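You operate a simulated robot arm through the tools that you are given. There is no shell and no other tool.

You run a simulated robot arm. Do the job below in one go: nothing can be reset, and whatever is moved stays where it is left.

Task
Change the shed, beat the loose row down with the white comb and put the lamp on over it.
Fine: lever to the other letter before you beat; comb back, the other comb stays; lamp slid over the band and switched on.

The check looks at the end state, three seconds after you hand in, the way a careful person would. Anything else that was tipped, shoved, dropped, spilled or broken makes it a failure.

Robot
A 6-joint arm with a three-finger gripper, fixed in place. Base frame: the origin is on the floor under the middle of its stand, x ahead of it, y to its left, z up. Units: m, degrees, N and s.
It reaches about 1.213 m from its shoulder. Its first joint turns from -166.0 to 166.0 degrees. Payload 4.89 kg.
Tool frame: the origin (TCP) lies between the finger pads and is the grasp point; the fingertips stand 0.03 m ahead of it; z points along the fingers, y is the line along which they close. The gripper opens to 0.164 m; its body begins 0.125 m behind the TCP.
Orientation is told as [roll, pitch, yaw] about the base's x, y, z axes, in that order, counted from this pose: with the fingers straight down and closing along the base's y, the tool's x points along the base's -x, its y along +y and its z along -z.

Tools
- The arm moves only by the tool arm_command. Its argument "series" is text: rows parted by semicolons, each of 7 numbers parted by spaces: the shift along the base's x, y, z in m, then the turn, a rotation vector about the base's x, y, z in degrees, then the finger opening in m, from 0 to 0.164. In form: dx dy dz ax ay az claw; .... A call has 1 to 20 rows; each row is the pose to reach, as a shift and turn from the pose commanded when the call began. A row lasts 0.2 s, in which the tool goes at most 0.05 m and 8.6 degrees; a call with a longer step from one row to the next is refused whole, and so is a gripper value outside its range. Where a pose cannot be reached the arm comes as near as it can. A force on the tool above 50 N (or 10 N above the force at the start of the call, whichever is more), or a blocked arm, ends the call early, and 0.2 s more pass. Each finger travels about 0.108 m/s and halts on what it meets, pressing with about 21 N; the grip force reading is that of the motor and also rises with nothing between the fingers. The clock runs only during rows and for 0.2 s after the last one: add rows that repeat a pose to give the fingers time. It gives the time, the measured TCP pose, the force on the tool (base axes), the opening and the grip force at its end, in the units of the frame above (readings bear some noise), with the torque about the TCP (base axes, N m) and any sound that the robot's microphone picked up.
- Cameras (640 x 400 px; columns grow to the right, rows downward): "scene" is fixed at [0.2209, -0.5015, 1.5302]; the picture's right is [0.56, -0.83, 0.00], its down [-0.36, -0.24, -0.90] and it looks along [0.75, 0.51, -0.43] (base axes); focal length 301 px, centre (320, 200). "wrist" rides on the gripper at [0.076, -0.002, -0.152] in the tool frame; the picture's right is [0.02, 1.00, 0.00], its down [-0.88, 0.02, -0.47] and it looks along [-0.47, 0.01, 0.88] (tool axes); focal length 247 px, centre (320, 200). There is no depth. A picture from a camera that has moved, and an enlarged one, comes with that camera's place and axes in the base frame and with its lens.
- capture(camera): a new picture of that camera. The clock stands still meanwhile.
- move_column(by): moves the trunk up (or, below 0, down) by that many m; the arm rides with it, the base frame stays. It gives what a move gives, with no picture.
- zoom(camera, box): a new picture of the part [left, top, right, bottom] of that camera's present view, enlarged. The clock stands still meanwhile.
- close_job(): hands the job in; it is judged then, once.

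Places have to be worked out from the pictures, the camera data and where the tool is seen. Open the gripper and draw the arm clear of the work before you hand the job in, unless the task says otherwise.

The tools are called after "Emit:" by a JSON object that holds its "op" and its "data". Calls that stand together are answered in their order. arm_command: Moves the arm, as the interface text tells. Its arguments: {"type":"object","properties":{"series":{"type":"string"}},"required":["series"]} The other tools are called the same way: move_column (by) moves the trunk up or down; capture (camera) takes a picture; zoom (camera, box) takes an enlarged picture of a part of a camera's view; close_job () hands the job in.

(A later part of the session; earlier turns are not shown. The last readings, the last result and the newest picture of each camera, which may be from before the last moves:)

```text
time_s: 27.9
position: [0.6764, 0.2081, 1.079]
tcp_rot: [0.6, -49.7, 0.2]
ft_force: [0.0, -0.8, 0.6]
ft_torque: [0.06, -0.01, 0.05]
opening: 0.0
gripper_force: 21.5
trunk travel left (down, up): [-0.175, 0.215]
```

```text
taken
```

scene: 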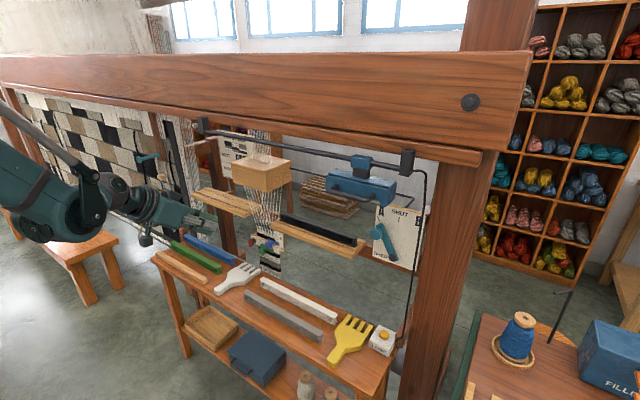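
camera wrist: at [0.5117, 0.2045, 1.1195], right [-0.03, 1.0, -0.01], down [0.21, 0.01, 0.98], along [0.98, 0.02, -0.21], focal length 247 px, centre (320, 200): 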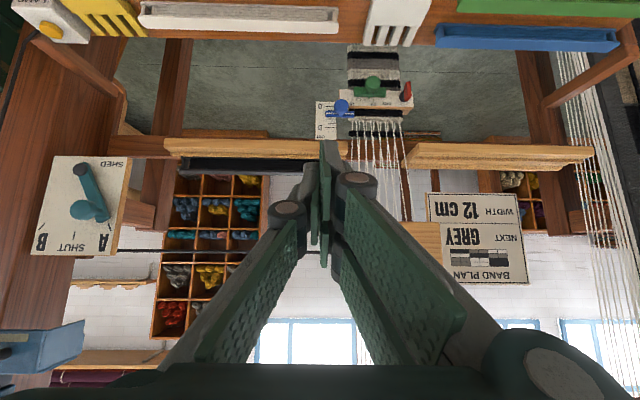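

Emit:
{"op": "zoom", "data": {"camera": "wrist", "box": [290, 30, 450, 200]}}

Emit:
{"op": "zoom", "data": {"camera": "scene", "box": [215, 180, 320, 290]}}

Emit:
{"op": "zoom", "data": {"camera": "scene", "box": [235, 210, 300, 280]}}

```text
2.35 times, centred on (370, 115) of wrist
camera zoom: at [0.5117, 0.2045, 1.1195], right [-0.03, 1.0, -0.01], down [0.21, 0.01, 0.98], along [0.98, 0.02, -0.21], focal length 581 px, centre (202, 400)
```

zoom: 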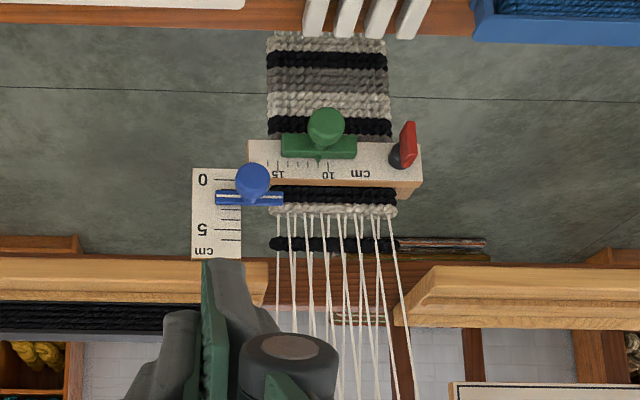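

```text
3.64 times, centred on (268, 235) of scene
camera zoom: at [0.2209, -0.5015, 1.5302], right [0.56, -0.83, 0.0], down [-0.36, -0.24, -0.9], along [0.75, 0.51, -0.43], focal length 1094 px, centre (511, 73)
```

zoom: 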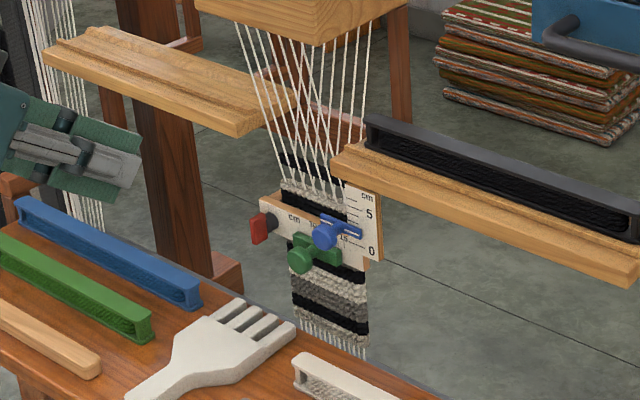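

```text
5.71 times, centred on (268, 245) of scene
camera zoom: at [0.2209, -0.5015, 1.5302], right [0.56, -0.83, 0.0], down [-0.36, -0.24, -0.9], along [0.75, 0.51, -0.43], focal length 1720 px, centre (620, -57)
```

zoom: 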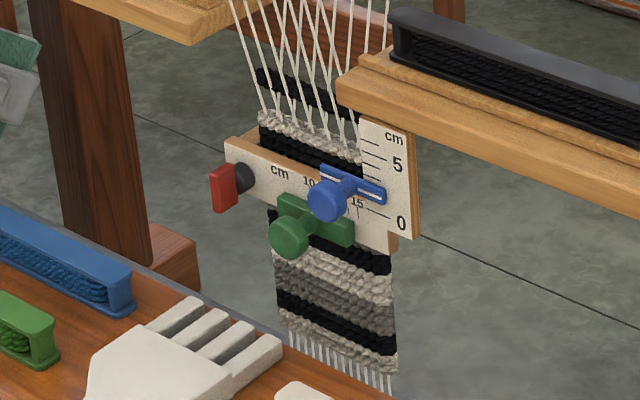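

The fell is the light row, and the loose row is the black one about 3 cm above it, in front of which hang a ruler with sliders and two wooden trays. I go closer for exact positions.

Emit:
{"op": "arm_command", "data": {"series": "0.03 0.015 -0.02 0 0 0 0; 0.06 0.03 -0.04 0 0 0 0; 0.085 0.045 -0.06 0 0 0 0; 0.1 0.055 -0.07 0 0 0 0"}}

Emit:
{"op": "zoom", "data": {"camera": "wrist", "box": [220, 0, 480, 180]}}

Emit:
{"op": "capture", "data": {"camera": "wrist"}}

```text
time_s: 28.9
position: [0.7769, 0.2639, 1.0088]
tcp_rot: [0.6, -49.9, 0.2]
ft_force: [-0.4, 0.5, 0.3]
ft_torque: [0.01, 0.02, 0.01]
opening: 0.0
gripper_force: 20.7
trunk travel left (down, up): [-0.175, 0.215]
```

```text
2.22 times, centred on (350, 90) of wrist
camera zoom: at [0.6122, 0.2594, 1.0488], right [-0.03, 1.0, -0.01], down [0.21, 0.01, 0.98], along [0.98, 0.02, -0.21], focal length 549 px, centre (253, 444)
```

zoom: 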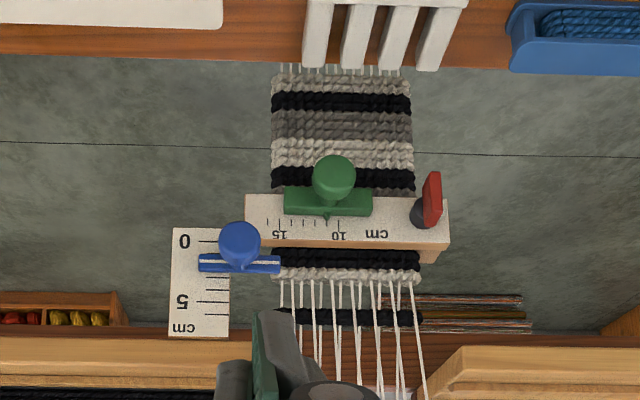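

```text
taken
camera wrist: at [0.6122, 0.2594, 1.0488], right [-0.03, 1.0, -0.01], down [0.21, 0.01, 0.98], along [0.98, 0.02, -0.21], focal length 247 px, centre (320, 200)
```

wrist: 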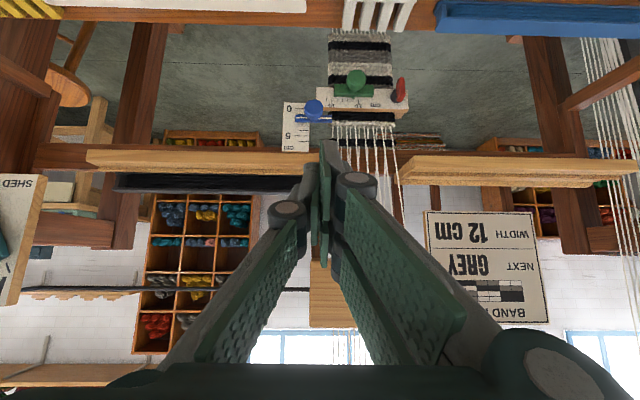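

From the two views: loose row spans y 0.286-0.406 at z about 0.851 and x about 1.03, the fell top is near z 0.818, and the white comb (y 0.30-0.40) lies straight in front of it. Now I look at the comb from above with the tool nearly upright.

Emit:
{"op": "arm_command", "data": {"series": "-0.02 0.016 0 0 7.6 0 0; -0.04 0.032 -0.01 0 15.2 0 0.02; -0.05 0.048 -0.025 0 22.8 0 0.04; -0.057 0.065 -0.04 0 30.4 0 0.06; -0.057 0.081 -0.059 0 38 0 0.07"}}

Emit:
{"op": "capture", "data": {"camera": "wrist"}}

Emit:
{"op": "zoom", "data": {"camera": "wrist", "box": [220, 60, 420, 220]}}

Emit:
{"op": "capture", "data": {"camera": "scene"}}

```text
time_s: 30.1
position: [0.7173, 0.3461, 0.9499]
tcp_rot: [0.8, -11.8, 0.1]
ft_force: [-2.1, 0.0, 0.8]
ft_torque: [0.08, -0.21, 0.01]
opening: 0.0701
gripper_force: 0.0
trunk travel left (down, up): [-0.175, 0.215]
```

```text
taken
camera wrist: at [0.613, 0.3417, 1.0851], right [-0.03, 1.0, 0.01], down [0.77, 0.01, 0.64], along [0.64, 0.02, -0.77], focal length 247 px, centre (320, 200)
```

wrist: 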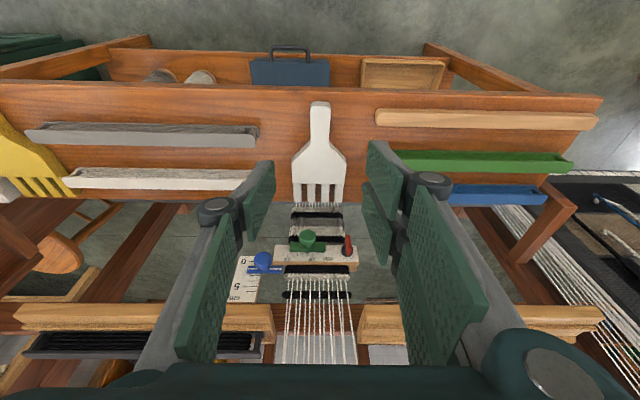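

```text
2.50 times, centred on (320, 140) of wrist
camera zoom: at [0.613, 0.3417, 1.0851], right [-0.03, 1.0, 0.01], down [0.77, 0.01, 0.64], along [0.64, 0.02, -0.77], focal length 617 px, centre (320, 350)
```

zoom: 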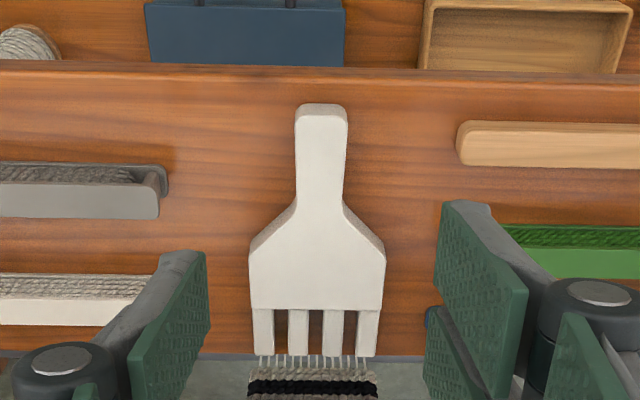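

```text
taken
```

scene: 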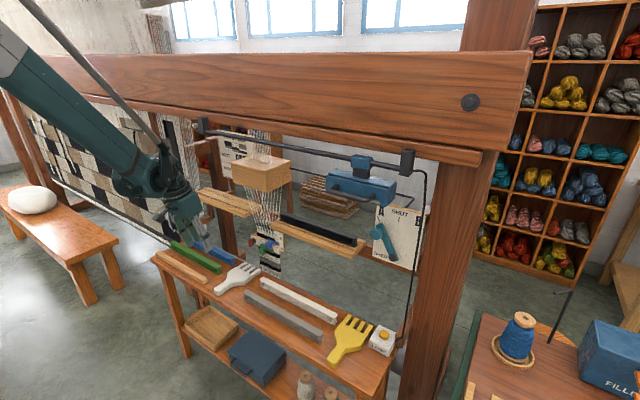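

The comb handle is about 31 mm wide and centred at y 0.348, running x 0.74 to 0.80, top near z 0.70. I narrow the fingers and descend to a hover above the handle.

Emit:
{"op": "arm_command", "data": {"series": "0.012 0.001 -0.03 0 0 0 0.06; 0.024 0.002 -0.07 0 0 0 0.058; 0.036 0.0025 -0.11 0 0 0 0.058; 0.045 0.0025 -0.15 0 0 0 0.058; 0.046 0.0025 -0.17 0 0 0 0.058"}}

Emit:
{"op": "capture", "data": {"camera": "wrist"}}

Emit:
{"op": "zoom", "data": {"camera": "scene", "box": [160, 220, 300, 310]}}

```text
time_s: 31.3
position: [0.7662, 0.3476, 0.7796]
tcp_rot: [0.8, -11.8, 0.2]
ft_force: [-1.2, 0.0, 0.8]
ft_torque: [-0.03, -0.03, -0.01]
opening: 0.0579
gripper_force: 0.0
trunk travel left (down, up): [-0.175, 0.215]
```

```text
taken
camera wrist: at [0.6606, 0.3438, 0.9133], right [-0.03, 1.0, 0.01], down [0.76, 0.01, 0.64], along [0.64, 0.02, -0.76], focal length 247 px, centre (320, 200)
```

wrist: 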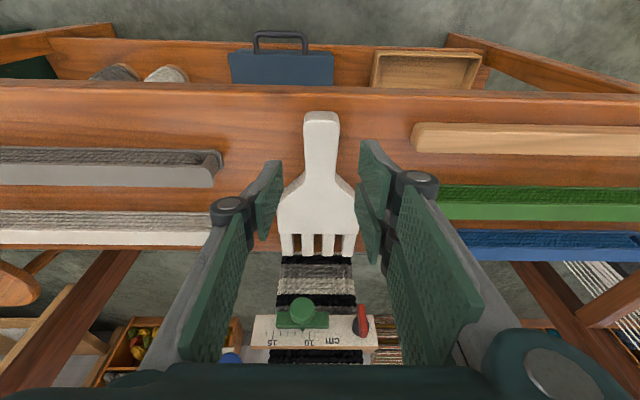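

```text
4.44 times, centred on (230, 265) of scene
camera zoom: at [0.2209, -0.5015, 1.5302], right [0.56, -0.83, 0.0], down [-0.36, -0.24, -0.9], along [0.75, 0.51, -0.43], focal length 1338 px, centre (720, -89)
```

zoom: 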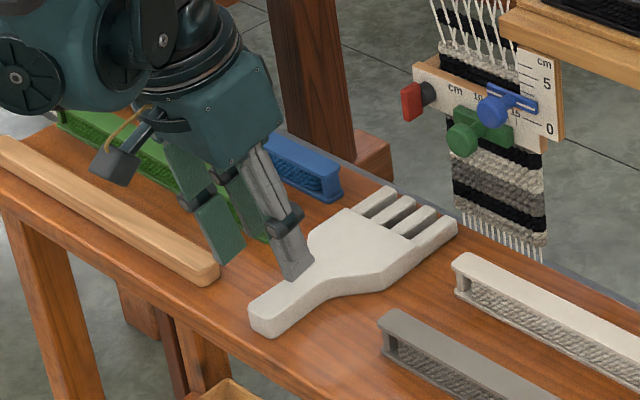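

Hovering with the fingers on either side of the handle. I descend in small steps and watch the force to find the table height.

Emit:
{"op": "arm_command", "data": {"series": "-0.001 0.0005 -0.01 0 0 0 0.058; -0.002 0.0005 -0.02 0 0 0 0.058; -0.003 0.0005 -0.028 0 0 0 0.058; -0.003 0.0005 -0.034 0 0 0 0.058"}}

Emit:
{"op": "zoom", "data": {"camera": "scene", "box": [190, 245, 280, 305]}}

Emit:
{"op": "capture", "data": {"camera": "wrist"}}

```text
time_s: 32.3
position: [0.7632, 0.3497, 0.7464]
tcp_rot: [0.7, -12.0, 0.1]
ft_force: [-0.9, 0.1, 0.6]
ft_torque: [-0.04, -0.02, 0.02]
opening: 0.058
gripper_force: 0.1
trunk travel left (down, up): [-0.175, 0.215]
```

```text
6.67 times, centred on (235, 275) of scene
camera zoom: at [0.2209, -0.5015, 1.5302], right [0.56, -0.83, 0.0], down [-0.36, -0.24, -0.9], along [0.75, 0.51, -0.43], focal length 2007 px, centre (887, -300)
```

zoom: 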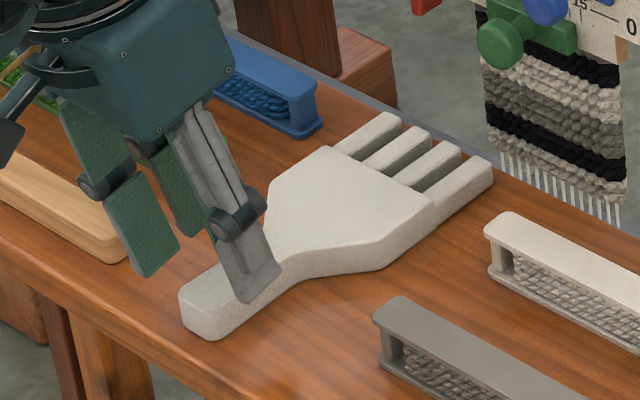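

```text
taken
camera wrist: at [0.6579, 0.3446, 0.8799], right [-0.03, 1.0, 0.01], down [0.76, 0.01, 0.64], along [0.64, 0.02, -0.76], focal length 247 px, centre (320, 200)
```

wrist: 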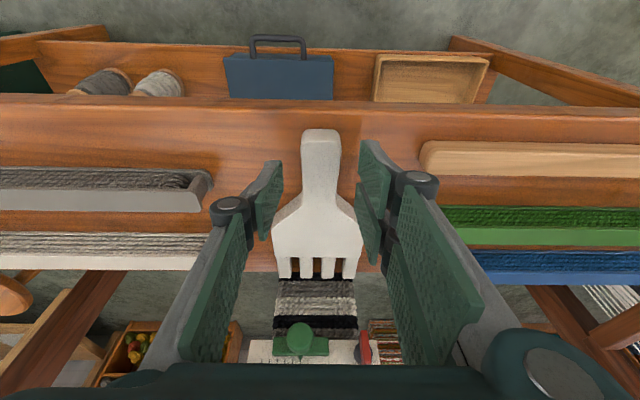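

The near finger tip is still about 16 mm above the table (table near z 0.70). I lower another 9 mm and check for contact.

Emit:
{"op": "arm_command", "data": {"series": "0 -0.001 -0.004 0 0 0 0.058; 0 -0.001 -0.007 0 0 0 0.058; 0 -0.001 -0.009 0 0 0 0.058"}}

Emit:
{"op": "zoom", "data": {"camera": "scene", "box": [190, 245, 280, 305]}}

```text
time_s: 33.1
position: [0.7633, 0.3469, 0.7381]
tcp_rot: [0.7, -11.9, 0.1]
ft_force: [-0.5, -0.2, 0.5]
ft_torque: [0.0, -0.01, 0.01]
opening: 0.0579
gripper_force: 0.0
trunk travel left (down, up): [-0.175, 0.215]
```

```text
6.67 times, centred on (235, 275) of scene
camera zoom: at [0.2209, -0.5015, 1.5302], right [0.56, -0.83, 0.0], down [-0.36, -0.24, -0.9], along [0.75, 0.51, -0.43], focal length 2007 px, centre (887, -300)
```

zoom: 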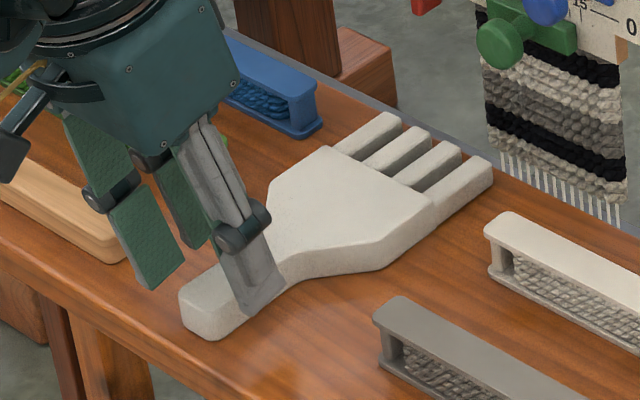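

No contact yet and a few millimetres still to go. I lower 3 mm more and close on the handle.

Emit:
{"op": "arm_command", "data": {"series": "0 0.001 -0.003 0 0 0 0.058; 0 0.001 -0.003 0 0 0 0.045; 0 0.001 -0.003 0 0 0 0.036; 0 0.001 -0.003 0 0 0 0.025; 0 0.001 -0.003 0 0 0 0.02; 0 0.001 -0.003 0 0 0 0.02"}}

Emit:
{"op": "zoom", "data": {"camera": "scene", "box": [190, 245, 280, 305]}}

Emit:
{"op": "capture", "data": {"camera": "wrist"}}

```text
time_s: 34.5
position: [0.7646, 0.3487, 0.734]
tcp_rot: [0.6, -11.9, 0.1]
ft_force: [-0.4, -0.6, 0.3]
ft_torque: [-0.02, -0.05, -0.11]
opening: 0.0312
gripper_force: 20.2
trunk travel left (down, up): [-0.175, 0.215]
```

```text
6.67 times, centred on (235, 275) of scene
camera zoom: at [0.2209, -0.5015, 1.5302], right [0.56, -0.83, 0.0], down [-0.36, -0.24, -0.9], along [0.75, 0.51, -0.43], focal length 2007 px, centre (887, -300)
```

zoom: 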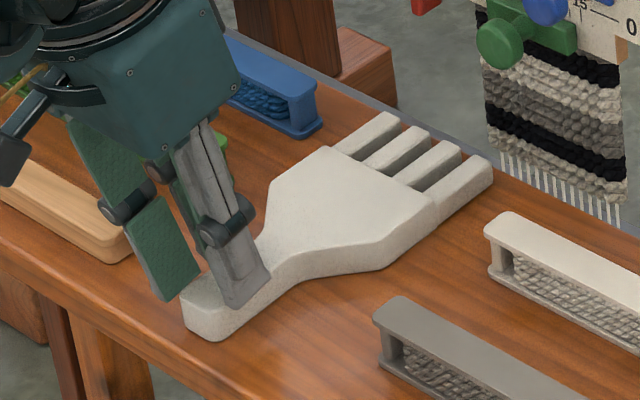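

```text
taken
camera wrist: at [0.659, 0.3441, 0.868], right [-0.03, 1.0, 0.01], down [0.76, 0.01, 0.64], along [0.64, 0.02, -0.76], focal length 247 px, centre (320, 200)
```

wrist: 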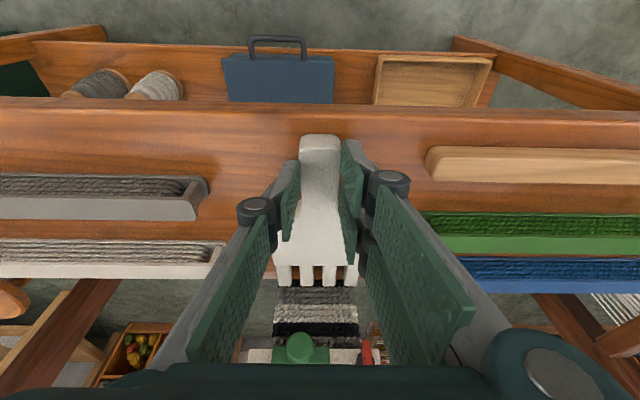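

The comb is held (opening 0.031, the handle's width) at TCP (0.7646, 0.3487, 0.734). I lift it gently, drawing it back a little to keep clear of the ruler's knobs.

Emit:
{"op": "arm_command", "data": {"series": "0 0 0.01 0 0 0 0.02; 0 0 0.025 0 0 0 0.02; -0.01 0 0.045 0 0 0 0.02; -0.02 0 0.07 0 0 0 0.02; -0.03 0 0.1 0 0 0 0.02; -0.03 0 0.13 0 0 0 0.02; -0.03 0 0.16 0 0 0 0.02; -0.03 0 0.176 0 0 0 0.02"}}

Emit:
{"op": "capture", "data": {"camera": "wrist"}}

Emit:
{"op": "zoom", "data": {"camera": "scene", "box": [180, 170, 310, 270]}}

```text
time_s: 36.3
position: [0.7315, 0.349, 0.9107]
tcp_rot: [0.7, -11.9, 0.1]
ft_force: [0.4, -0.5, -1.6]
ft_torque: [-0.03, 0.18, 0.0]
opening: 0.0312
gripper_force: 21.3
trunk travel left (down, up): [-0.175, 0.215]
```

```text
taken
camera wrist: at [0.6272, 0.3444, 1.0447], right [-0.03, 1.0, 0.01], down [0.76, 0.01, 0.64], along [0.64, 0.02, -0.76], focal length 247 px, centre (320, 200)
```

wrist: 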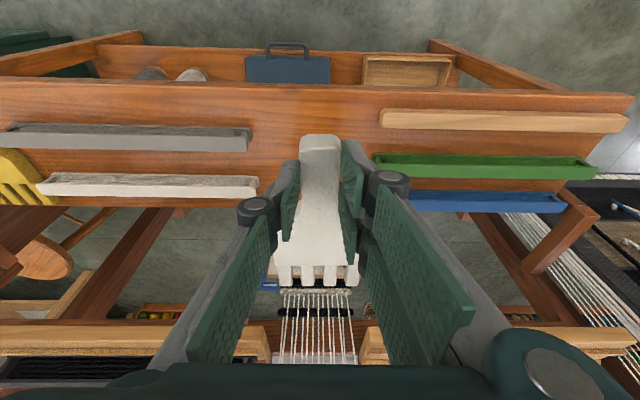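

```text
4.00 times, centred on (245, 220) of scene
camera zoom: at [0.2209, -0.5015, 1.5302], right [0.56, -0.83, 0.0], down [-0.36, -0.24, -0.9], along [0.75, 0.51, -0.43], focal length 1204 px, centre (620, 120)
```

zoom: 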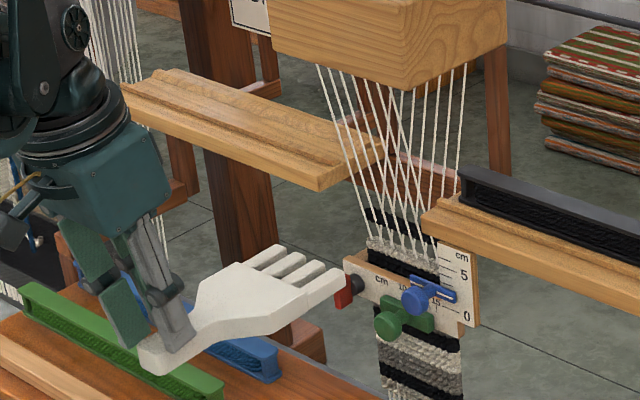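

The comb is held level, its underside near z 0.873; the loose row lies at x about 1.047, z 0.847, fell at about z 0.81, and the trays leave a gap y 0.276-0.428 that the comb fits. Before moving in I check the arm's wrist against the lamp rail.

Emit:
{"op": "capture", "data": {"camera": "scene"}}

Emit:
{"op": "zoom", "data": {"camera": "scene", "box": [100, 100, 300, 300]}}

```text
taken
```

scene: 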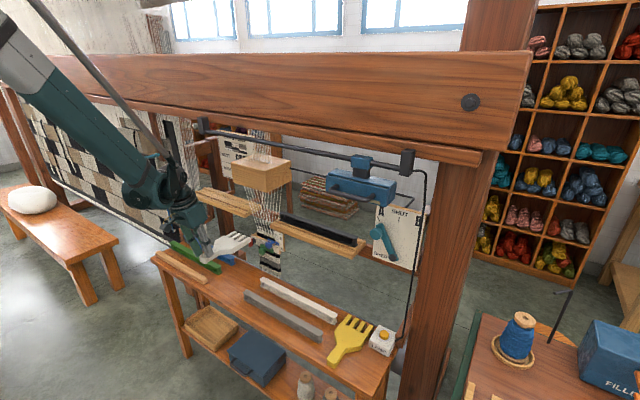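

```text
2.00 times, centred on (200, 200) of scene
camera zoom: at [0.2209, -0.5015, 1.5302], right [0.56, -0.83, 0.0], down [-0.36, -0.24, -0.9], along [0.75, 0.51, -0.43], focal length 602 px, centre (560, 200)
```

zoom: 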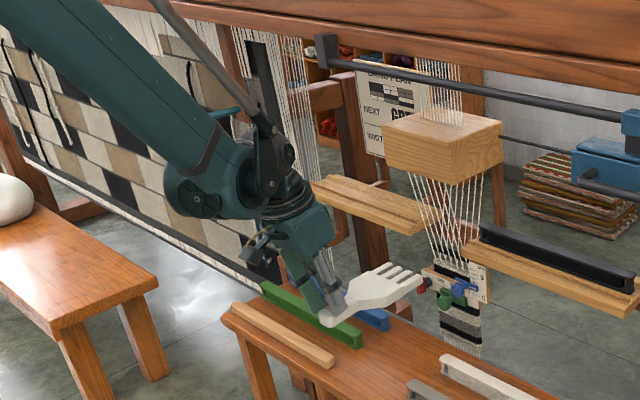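

The wrist's top part is near z 1.22 and should pass below the rail (z 1.29). I advance the comb partway at this height and check again.

Emit:
{"op": "arm_command", "data": {"series": "0.02 0 0 0 0 0 0.02; 0.045 0 0 0 0 0 0.02; 0.07 -0.001 0 0 0 0 0.02; 0.09 -0.001 0 0 0 0 0.02; 0.1 -0.001 0 0 0 0 0.02"}}

Emit:
{"op": "capture", "data": {"camera": "wrist"}}

Emit:
{"op": "zoom", "data": {"camera": "scene", "box": [120, 90, 320, 290]}}

```text
time_s: 37.5
position: [0.8335, 0.3489, 0.9116]
tcp_rot: [0.7, -11.8, 0.2]
ft_force: [0.9, 1.3, -1.4]
ft_torque: [0.01, 0.18, 0.02]
opening: 0.031
gripper_force: 21.1
trunk travel left (down, up): [-0.175, 0.215]
```

```text
taken
camera wrist: at [0.7286, 0.3442, 1.0444], right [-0.03, 1.0, 0.01], down [0.76, 0.01, 0.64], along [0.64, 0.02, -0.76], focal length 247 px, centre (320, 200)
```

wrist: 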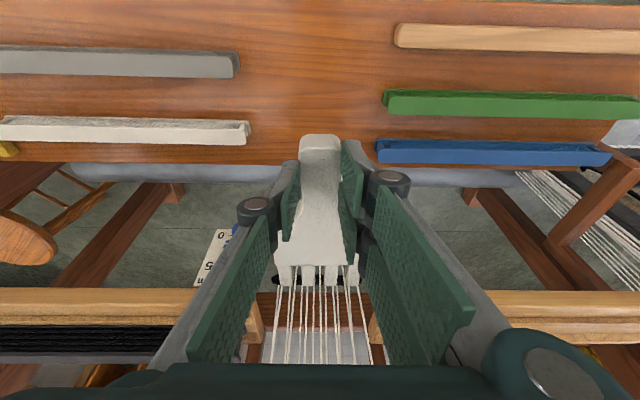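

```text
2.00 times, centred on (220, 190) of scene
camera zoom: at [0.2209, -0.5015, 1.5302], right [0.56, -0.83, 0.0], down [-0.36, -0.24, -0.9], along [0.75, 0.51, -0.43], focal length 602 px, centre (520, 220)
```

zoom: 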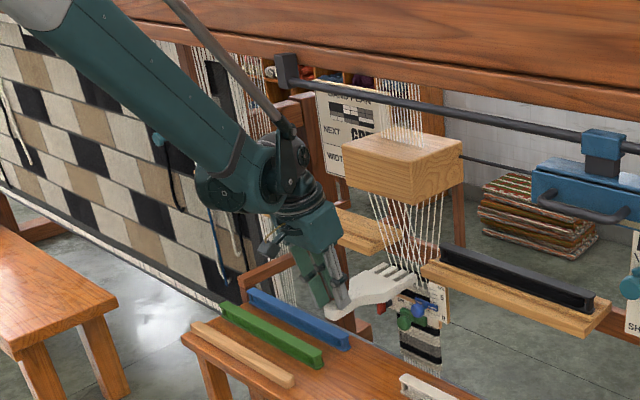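

The teeth have reached the warp. I zoom in to see how the teeth lie relative to the threads and the loose row.

Emit:
{"op": "zoom", "data": {"camera": "wrist", "box": [250, 210, 390, 310]}}

Emit:
{"op": "zoom", "data": {"camera": "scene", "box": [220, 200, 290, 260]}}

```text
4.00 times, centred on (320, 260) of wrist
camera zoom: at [0.7286, 0.3442, 1.0444], right [-0.03, 1.0, 0.01], down [0.76, 0.01, 0.64], along [0.64, 0.02, -0.76], focal length 988 px, centre (320, -40)
```

zoom: 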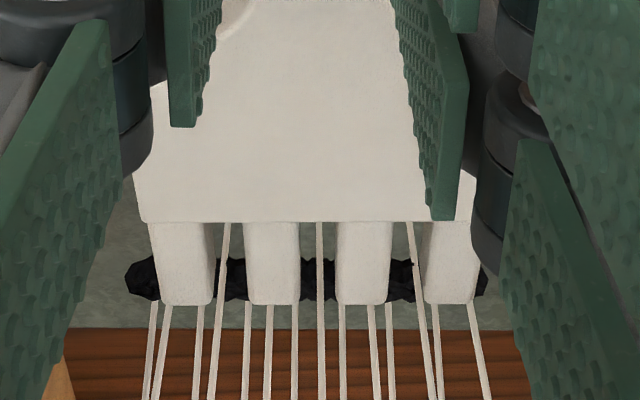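

```text
6.67 times, centred on (255, 230) of scene
camera zoom: at [0.2209, -0.5015, 1.5302], right [0.56, -0.83, 0.0], down [-0.36, -0.24, -0.9], along [0.75, 0.51, -0.43], focal length 2007 px, centre (753, 0)
```

zoom: 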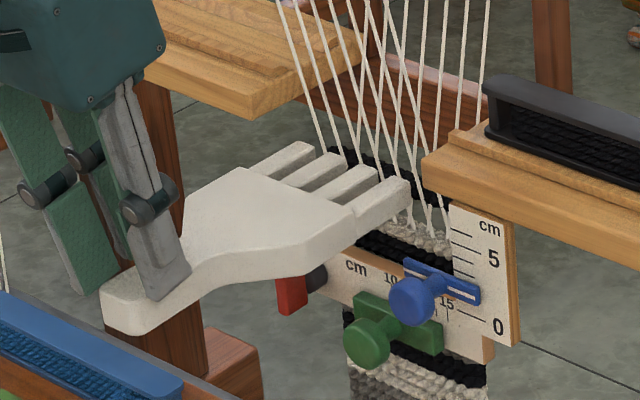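

The comb is above the loose row and aligned with it. I lower 8 mm and advance in small steps until the teeth are about 2 cm past the warp, watching the force.

Emit:
{"op": "arm_command", "data": {"series": "0.005 0 -0.004 0 0 0 0.02; 0.012 0 -0.008 0 0 0 0.02; 0.02 0 -0.008 0 0 0 0.02; 0.03 0 -0.008 0 0 0 0.02; 0.035 0 -0.008 0 0 0 0.02"}}

Emit:
{"op": "zoom", "data": {"camera": "wrist", "box": [250, 210, 390, 310]}}

Emit:
{"op": "zoom", "data": {"camera": "scene", "box": [150, 90, 310, 250]}}

```text
time_s: 38.7
position: [0.8687, 0.3484, 0.9026]
tcp_rot: [0.7, -11.9, 0.1]
ft_force: [0.0, 0.0, -1.0]
ft_torque: [-0.03, 0.14, 0.03]
opening: 0.031
gripper_force: 20.9
trunk travel left (down, up): [-0.175, 0.215]
```

```text
4.00 times, centred on (320, 260) of wrist
camera zoom: at [0.7635, 0.3437, 1.036], right [-0.03, 1.0, 0.01], down [0.76, 0.01, 0.64], along [0.64, 0.02, -0.76], focal length 988 px, centre (320, -40)
```

zoom: 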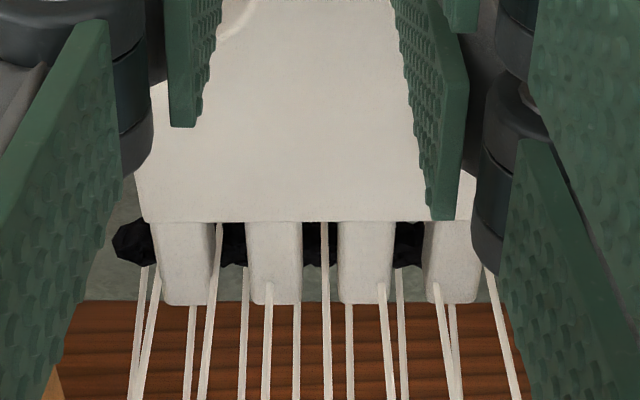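

```text
2.50 times, centred on (230, 170) of scene
camera zoom: at [0.2209, -0.5015, 1.5302], right [0.56, -0.83, 0.0], down [-0.36, -0.24, -0.9], along [0.75, 0.51, -0.43], focal length 752 px, centre (545, 275)
```

zoom: 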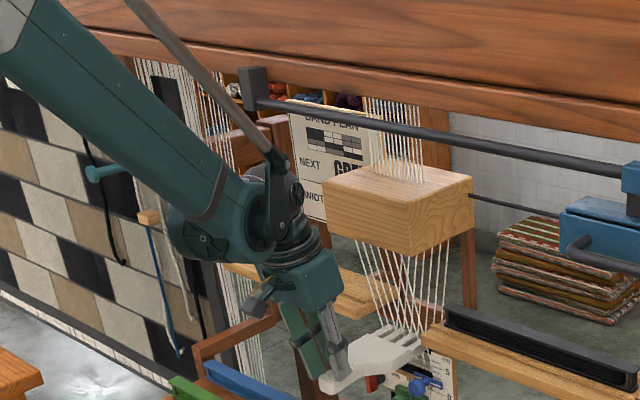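

No force and ample distance between the arm and the rail. I advance the last 27 mm so the teeth reach past the row.

Emit:
{"op": "arm_command", "data": {"series": "0.007 0 0 0 0 0 0.02; 0.014 0 0 0 0 0 0.02; 0.021 0 0 0 0 0 0.02; 0.027 0 0 0 0 0 0.02"}}

Emit:
{"op": "zoom", "data": {"camera": "wrist", "box": [250, 210, 390, 310]}}

Emit:
{"op": "zoom", "data": {"camera": "scene", "box": [220, 200, 290, 260]}}

```text
time_s: 39.7
position: [0.8964, 0.3474, 0.9025]
tcp_rot: [0.7, -11.9, 0.1]
ft_force: [-1.2, 0.2, -1.9]
ft_torque: [0.01, 0.12, -0.01]
opening: 0.0307
gripper_force: 20.6
trunk travel left (down, up): [-0.175, 0.215]
```

```text
4.00 times, centred on (320, 260) of wrist
camera zoom: at [0.7909, 0.3431, 1.0364], right [-0.03, 1.0, 0.01], down [0.76, 0.01, 0.64], along [0.64, 0.02, -0.76], focal length 988 px, centre (320, -40)
```

zoom: 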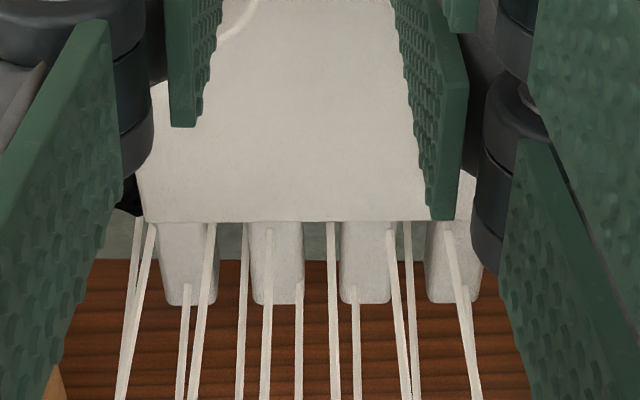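

```text
6.67 times, centred on (255, 230) of scene
camera zoom: at [0.2209, -0.5015, 1.5302], right [0.56, -0.83, 0.0], down [-0.36, -0.24, -0.9], along [0.75, 0.51, -0.43], focal length 2007 px, centre (753, 0)
```

zoom: 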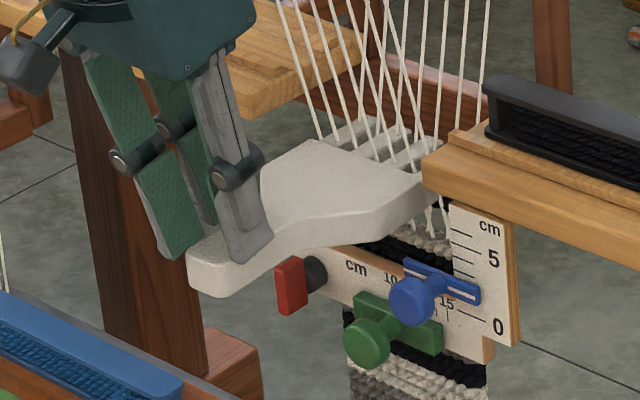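

The teeth stand among the threads above the loose row. I now press down slowly, first 2 cm, and read the force.

Emit:
{"op": "arm_command", "data": {"series": "0 0 -0.004 0 0 0 0.02; 0 0 -0.008 0 0 0 0.02; 0 0 -0.012 0 0 0 0.02; 0 0 -0.016 0 0 0 0.02; 0 0 -0.02 0 0 0 0.02"}}

Emit:
{"op": "zoom", "data": {"camera": "wrist", "box": [250, 210, 390, 310]}}

Emit:
{"op": "zoom", "data": {"camera": "scene", "box": [220, 200, 290, 260]}}

```text
time_s: 40.9
position: [0.895, 0.3478, 0.8834]
tcp_rot: [0.7, -11.8, 0.1]
ft_force: [-0.6, 0.1, -1.6]
ft_torque: [-0.03, 0.16, -0.01]
opening: 0.031
gripper_force: 20.7
trunk travel left (down, up): [-0.175, 0.215]
```

```text
4.00 times, centred on (320, 260) of wrist
camera zoom: at [0.7901, 0.3433, 1.0163], right [-0.03, 1.0, 0.01], down [0.76, 0.01, 0.64], along [0.64, 0.02, -0.76], focal length 988 px, centre (320, -40)
```

zoom: 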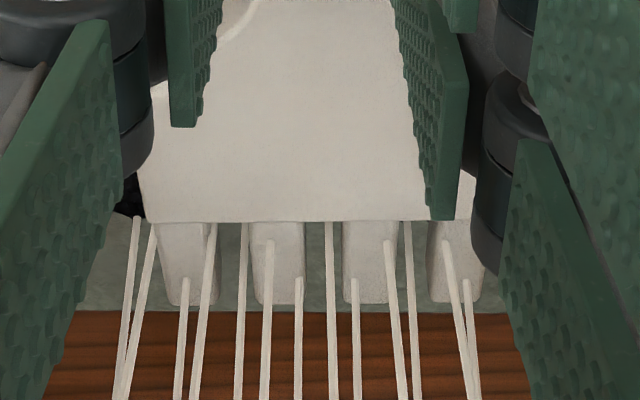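

```text
6.67 times, centred on (255, 230) of scene
camera zoom: at [0.2209, -0.5015, 1.5302], right [0.56, -0.83, 0.0], down [-0.36, -0.24, -0.9], along [0.75, 0.51, -0.43], focal length 2007 px, centre (753, 0)
```

zoom: 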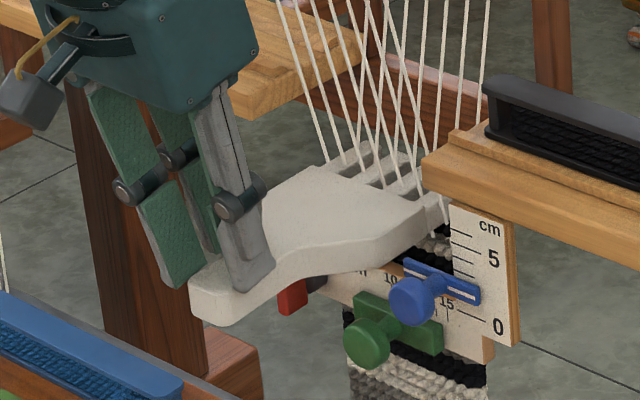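

No resistance yet. I press on in small steps.

Emit:
{"op": "arm_command", "data": {"series": "0 0 -0.003 0 0 0 0.02; 0 0 -0.006 0 0 0 0.02; 0 0 -0.009 0 0 0 0.02; 0 0 -0.011 0 0 0 0.02"}}

Emit:
{"op": "zoom", "data": {"camera": "wrist", "box": [220, 200, 420, 320]}}

Emit:
{"op": "zoom", "data": {"camera": "scene", "box": [220, 200, 290, 260]}}

```text
time_s: 41.9
position: [0.8951, 0.348, 0.8715]
tcp_rot: [0.6, -12.0, 0.1]
ft_force: [-1.5, -1.3, 3.8]
ft_torque: [-0.04, -0.49, -0.15]
opening: 0.0308
gripper_force: 21.1
trunk travel left (down, up): [-0.175, 0.215]
```

```text
3.20 times, centred on (320, 260) of wrist
camera zoom: at [0.7902, 0.3439, 1.005], right [-0.03, 1.0, 0.01], down [0.76, 0.01, 0.65], along [0.64, 0.02, -0.76], focal length 790 px, centre (320, 8)
```

zoom: 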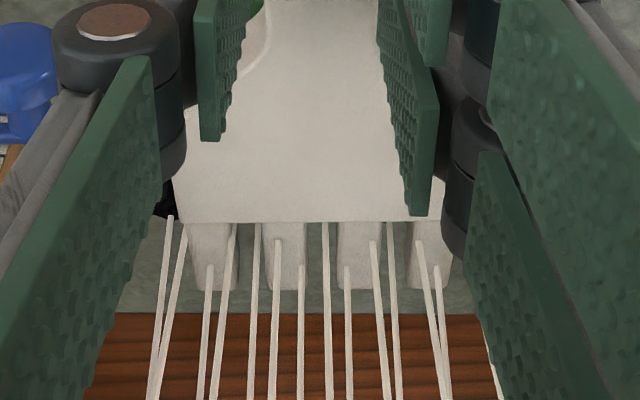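

```text
6.67 times, centred on (255, 230) of scene
camera zoom: at [0.2209, -0.5015, 1.5302], right [0.56, -0.83, 0.0], down [-0.36, -0.24, -0.9], along [0.75, 0.51, -0.43], focal length 2007 px, centre (753, 0)
```

zoom: 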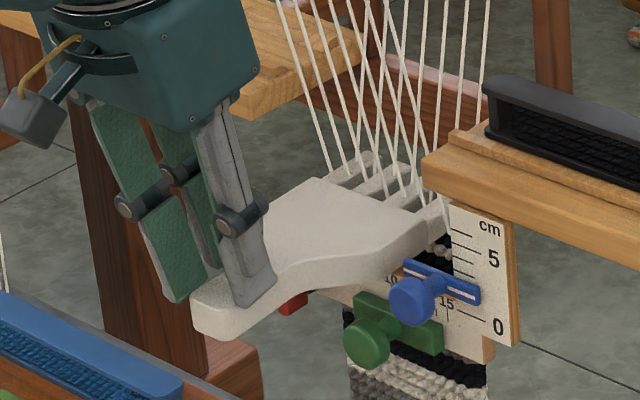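

The force rose to about 5 N, so the comb is pushing the row. I zoom in on the gap between row and fell.

Emit:
{"op": "zoom", "data": {"camera": "scene", "box": [250, 220, 280, 245]}}

```text
16.00 times, centred on (265, 232) of scene
camera zoom: at [0.2209, -0.5015, 1.5302], right [0.56, -0.83, 0.0], down [-0.36, -0.24, -0.9], along [0.75, 0.51, -0.43], focal length 4816 px, centre (1200, -320)
```

zoom: 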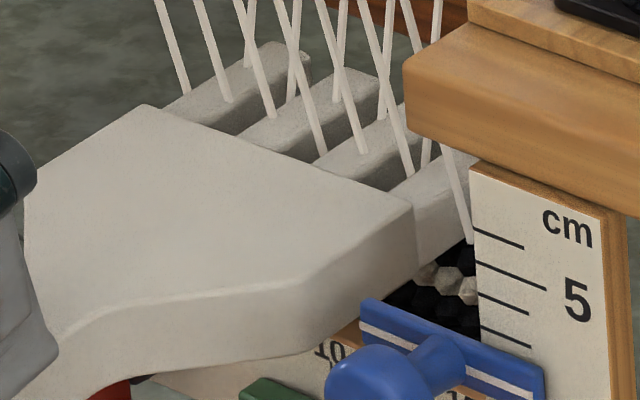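

The black row now lies almost directly on the light fell row. I press 2-3 mm more to seat it firmly, watching that the comb does not slip.

Emit:
{"op": "arm_command", "data": {"series": "0 0 -0.001 0 0 0 0.02; 0 0 -0.002 0 0 0 0.02; 0 0 -0.003 0 0 0 0.02"}}

Emit:
{"op": "zoom", "data": {"camera": "scene", "box": [250, 220, 280, 245]}}

Emit:
{"op": "zoom", "data": {"camera": "wrist", "box": [220, 110, 420, 310]}}

```text
time_s: 42.7
position: [0.8942, 0.348, 0.8689]
tcp_rot: [0.7, -12.0, 0.1]
ft_force: [-2.4, -0.2, 3.8]
ft_torque: [-0.01, -0.45, -0.08]
opening: 0.031
gripper_force: 21.2
trunk travel left (down, up): [-0.175, 0.215]
```

```text
16.00 times, centred on (265, 232) of scene
camera zoom: at [0.2209, -0.5015, 1.5302], right [0.56, -0.83, 0.0], down [-0.36, -0.24, -0.9], along [0.75, 0.51, -0.43], focal length 4816 px, centre (1200, -320)
```

zoom: 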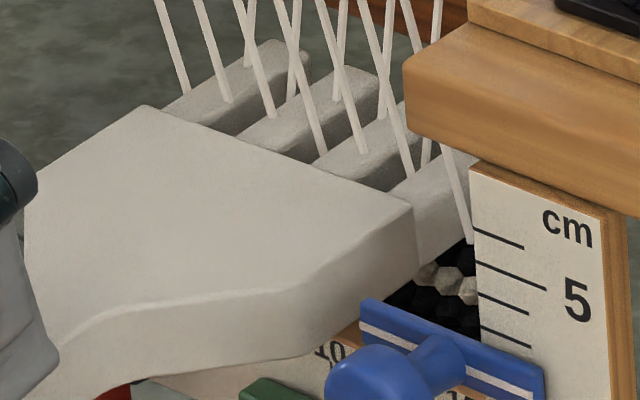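

```text
2.00 times, centred on (320, 210) of wrist
camera zoom: at [0.7903, 0.3442, 1.0024], right [-0.03, 1.0, 0.01], down [0.76, 0.01, 0.64], along [0.64, 0.02, -0.76], focal length 494 px, centre (320, 180)
```

zoom: 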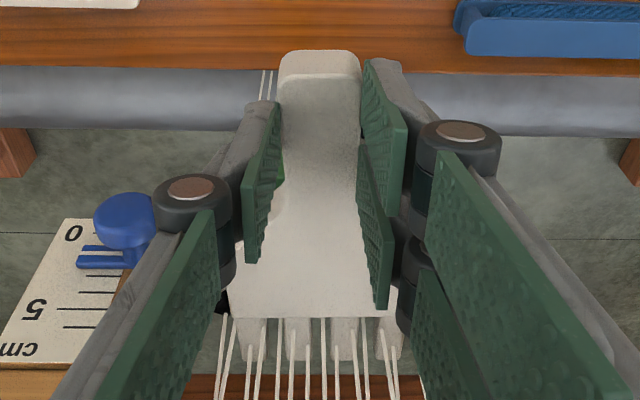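

The teeth no longer go down although the hand did, so the row is seated on the fell (the handle just began to turn in the grip). I raise the comb and draw it straight back to inspect.

Emit:
{"op": "arm_command", "data": {"series": "0 0 0.005 0 0 0 0.02; 0 0 0.015 0 0 0 0.02; 0 0 0.03 0 0 0 0.02; -0.02 0 0.036 0 0 0 0.02; -0.05 0 0.036 0 0 0 0.02; -0.08 0 0.038 0 0 0 0.02; -0.11 0 0.04 0 0 0 0.02; -0.14 0 0.042 0 0 0 0.02; -0.16 0 0.042 0 0 0 0.02"}}

Emit:
{"op": "capture", "data": {"camera": "wrist"}}

Emit:
{"op": "zoom", "data": {"camera": "scene", "box": [190, 190, 300, 270]}}

Emit:
{"op": "zoom", "data": {"camera": "wrist", "box": [250, 260, 390, 360]}}

```text
time_s: 44.7
position: [0.7348, 0.3487, 0.9101]
tcp_rot: [0.8, -11.9, 0.1]
ft_force: [0.5, 0.9, -2.6]
ft_torque: [0.03, 0.2, 0.03]
opening: 0.0311
gripper_force: 21.2
trunk travel left (down, up): [-0.175, 0.215]
```

```text
taken
camera wrist: at [0.6305, 0.3446, 1.0444], right [-0.03, 1.0, 0.01], down [0.76, 0.01, 0.64], along [0.64, 0.02, -0.76], focal length 247 px, centre (320, 200)
```

wrist: 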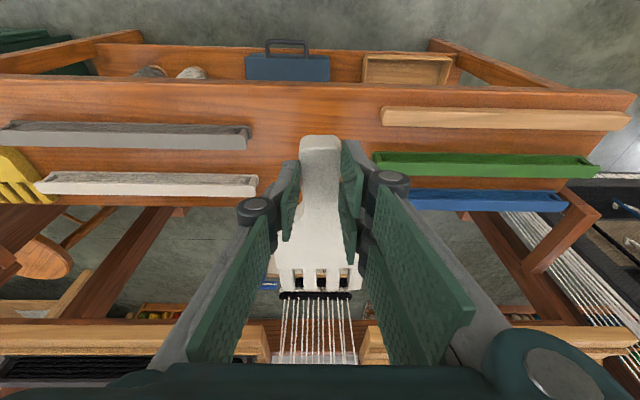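

```text
5.00 times, centred on (245, 230) of scene
camera zoom: at [0.2209, -0.5015, 1.5302], right [0.56, -0.83, 0.0], down [-0.36, -0.24, -0.9], along [0.75, 0.51, -0.43], focal length 1505 px, centre (695, 50)
```

zoom: 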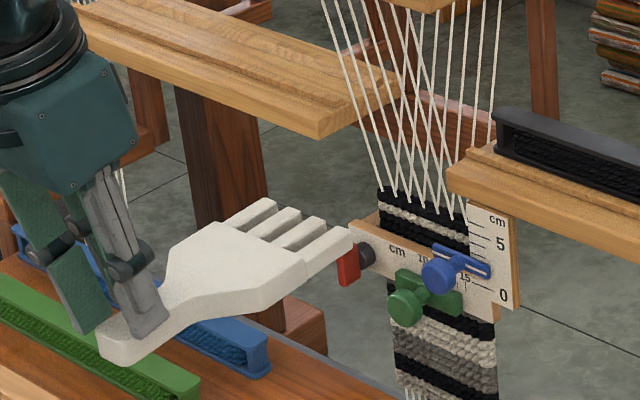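

```text
4.00 times, centred on (320, 310) of wrist
camera zoom: at [0.6305, 0.3446, 1.0444], right [-0.03, 1.0, 0.01], down [0.76, 0.01, 0.64], along [0.64, 0.02, -0.76], focal length 988 px, centre (320, -240)
```

zoom: 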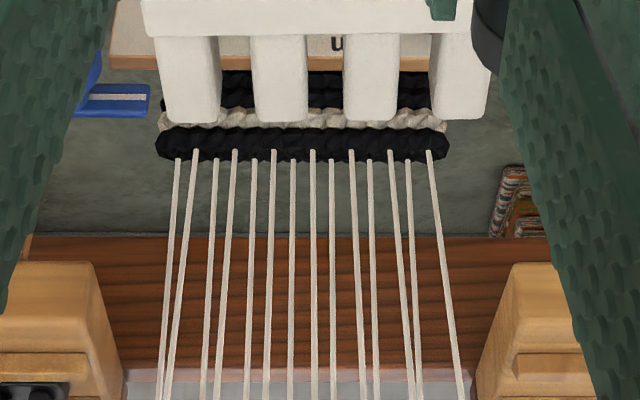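

The black row now sits directly on the light row across its whole width. I bring the comb back to its place on the table along the same path, turning the tool 2 degrees to undo the small turn of the comb in the grip.

Emit:
{"op": "arm_command", "data": {"series": "0 0 -0.03 0 1 0 0.02; 0 0 -0.06 0 2 0 0.02; 0 0 -0.09 0 2 0 0.02; 0.01 0 -0.115 0 2 0 0.02; 0.02 0 -0.138 0 2 0 0.02; 0.03 0 -0.152 0 2 0 0.02; 0.03 0 -0.162 0 2 0 0.02; 0.03 0 -0.168 0 2 0 0.02"}}

Emit:
{"op": "zoom", "data": {"camera": "scene", "box": [190, 245, 280, 305]}}

Emit:
{"op": "capture", "data": {"camera": "wrist"}}

```text
time_s: 46.5
position: [0.7644, 0.3479, 0.7421]
tcp_rot: [0.7, -9.8, 0.1]
ft_force: [-0.6, 0.0, -1.6]
ft_torque: [-0.02, 0.16, 0.02]
opening: 0.031
gripper_force: 20.1
trunk travel left (down, up): [-0.175, 0.215]
```

```text
6.67 times, centred on (235, 275) of scene
camera zoom: at [0.2209, -0.5015, 1.5302], right [0.56, -0.83, 0.0], down [-0.36, -0.24, -0.9], along [0.75, 0.51, -0.43], focal length 2007 px, centre (887, -300)
```

zoom: 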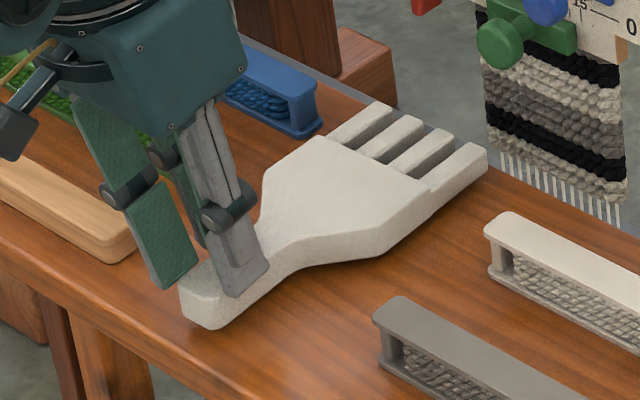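

```text
taken
camera wrist: at [0.665, 0.344, 0.8801], right [-0.03, 1.0, 0.01], down [0.79, 0.01, 0.62], along [0.62, 0.02, -0.79], focal length 247 px, centre (320, 200)
```

wrist: 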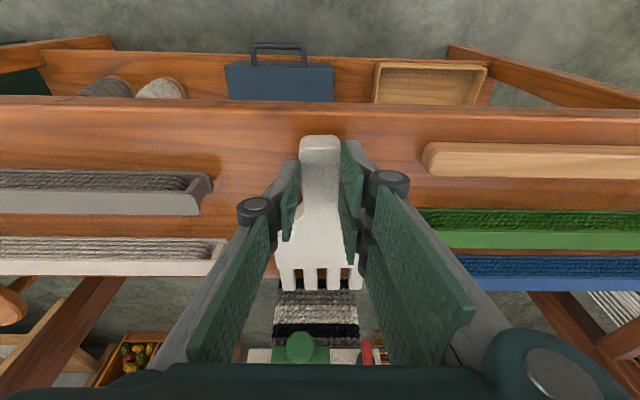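

The comb is about 7 mm above the table, nearly where it lay. I lower it the rest with one more degree of tilt and watch for contact.

Emit:
{"op": "arm_command", "data": {"series": "0 0 -0.003 0 0.5 0 0.02; 0 0 -0.005 0 1 0 0.02; 0 0 -0.007 0 1 0 0.02; 0 0 -0.008 0 1 0 0.02"}}

Emit:
{"op": "zoom", "data": {"camera": "scene", "box": [190, 245, 280, 305]}}

```text
time_s: 47.5
position: [0.7642, 0.3483, 0.7354]
tcp_rot: [0.7, -8.9, 0.0]
ft_force: [-1.7, 0.0, 3.5]
ft_torque: [0.0, -0.44, -0.05]
opening: 0.0312
gripper_force: 21.1
trunk travel left (down, up): [-0.175, 0.215]
```

```text
6.67 times, centred on (235, 275) of scene
camera zoom: at [0.2209, -0.5015, 1.5302], right [0.56, -0.83, 0.0], down [-0.36, -0.24, -0.9], along [0.75, 0.51, -0.43], focal length 2007 px, centre (887, -300)
```

zoom: 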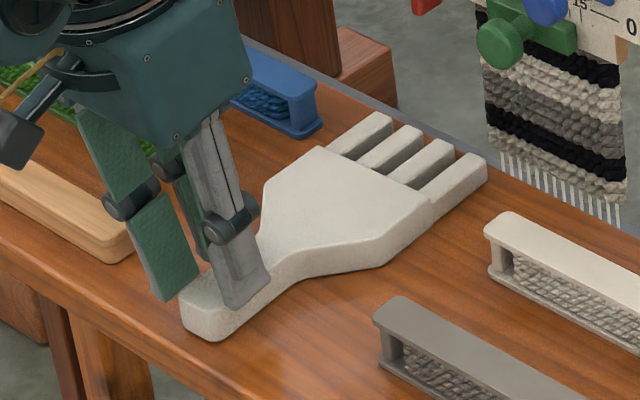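

The teeth rest on the table and the handle is down; the comb lies within a few millimetres of its old place. I open the fingers and lift straight up.

Emit:
{"op": "arm_command", "data": {"series": "0 0 0 0 0 0 0.035; 0 0 0 0 0 0 0.045; 0 0 0 0 0 0 0.058; 0 0 0 0 0 0 0.058"}}

Emit:
{"op": "arm_command", "data": {"series": "0 0 0.01 0 0 0 0.058; 0 0 0.03 0 0 0 0.058; -0.005 0 0.06 0 0 0 0.058; -0.01 0 0.1 0 0 0 0.058; -0.02 0 0.14 0 0 0 0.058; -0.03 0 0.18 0 0 0 0.058; -0.05 0 0.22 0 0 0 0.058"}}

Emit:
{"op": "capture", "data": {"camera": "wrist"}}

Emit:
{"op": "zoom", "data": {"camera": "scene", "box": [190, 245, 280, 305]}}

Emit:
{"op": "zoom", "data": {"camera": "scene", "box": [235, 210, 300, 280]}}

```text
time_s: 48.5
position: [0.7649, 0.348, 0.7337]
tcp_rot: [0.7, -8.9, 0.1]
ft_force: [0.7, 0.0, -0.3]
ft_torque: [-0.02, -0.01, 0.01]
opening: 0.0579
gripper_force: 0.2
trunk travel left (down, up): [-0.175, 0.215]
```

```text
time_s: 50.1
position: [0.7165, 0.3472, 0.9508]
tcp_rot: [0.8, -8.9, 0.1]
ft_force: [1.5, 0.9, -1.3]
ft_torque: [-0.09, 0.22, -0.04]
opening: 0.058
gripper_force: 0.0
trunk travel left (down, up): [-0.175, 0.215]
```

```text
taken
camera wrist: at [0.6175, 0.3434, 1.0913], right [-0.03, 1.0, 0.01], down [0.8, 0.01, 0.6], along [0.6, 0.02, -0.8], focal length 247 px, centre (320, 200)
```

wrist: 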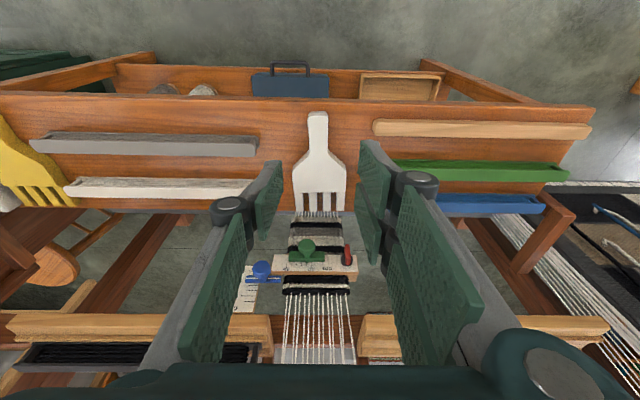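

```text
6.67 times, centred on (235, 275) of scene
camera zoom: at [0.2209, -0.5015, 1.5302], right [0.56, -0.83, 0.0], down [-0.36, -0.24, -0.9], along [0.75, 0.51, -0.43], focal length 2007 px, centre (887, -300)
```

zoom: 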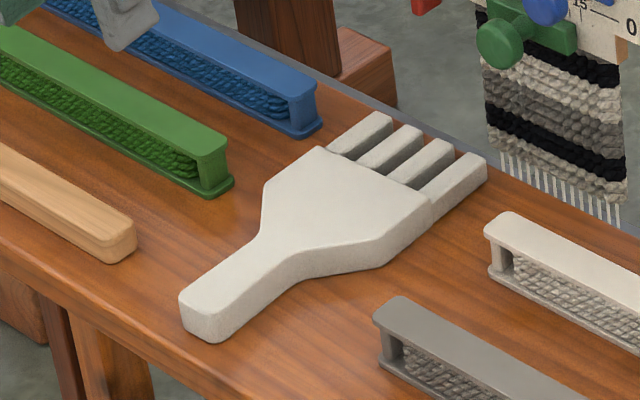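

```text
5.71 times, centred on (268, 245) of scene
camera zoom: at [0.2209, -0.5015, 1.5302], right [0.56, -0.83, 0.0], down [-0.36, -0.24, -0.9], along [0.75, 0.51, -0.43], focal length 1720 px, centre (620, -57)
```

zoom: 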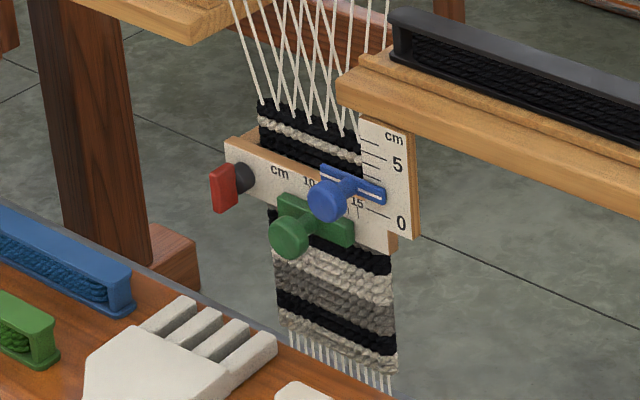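

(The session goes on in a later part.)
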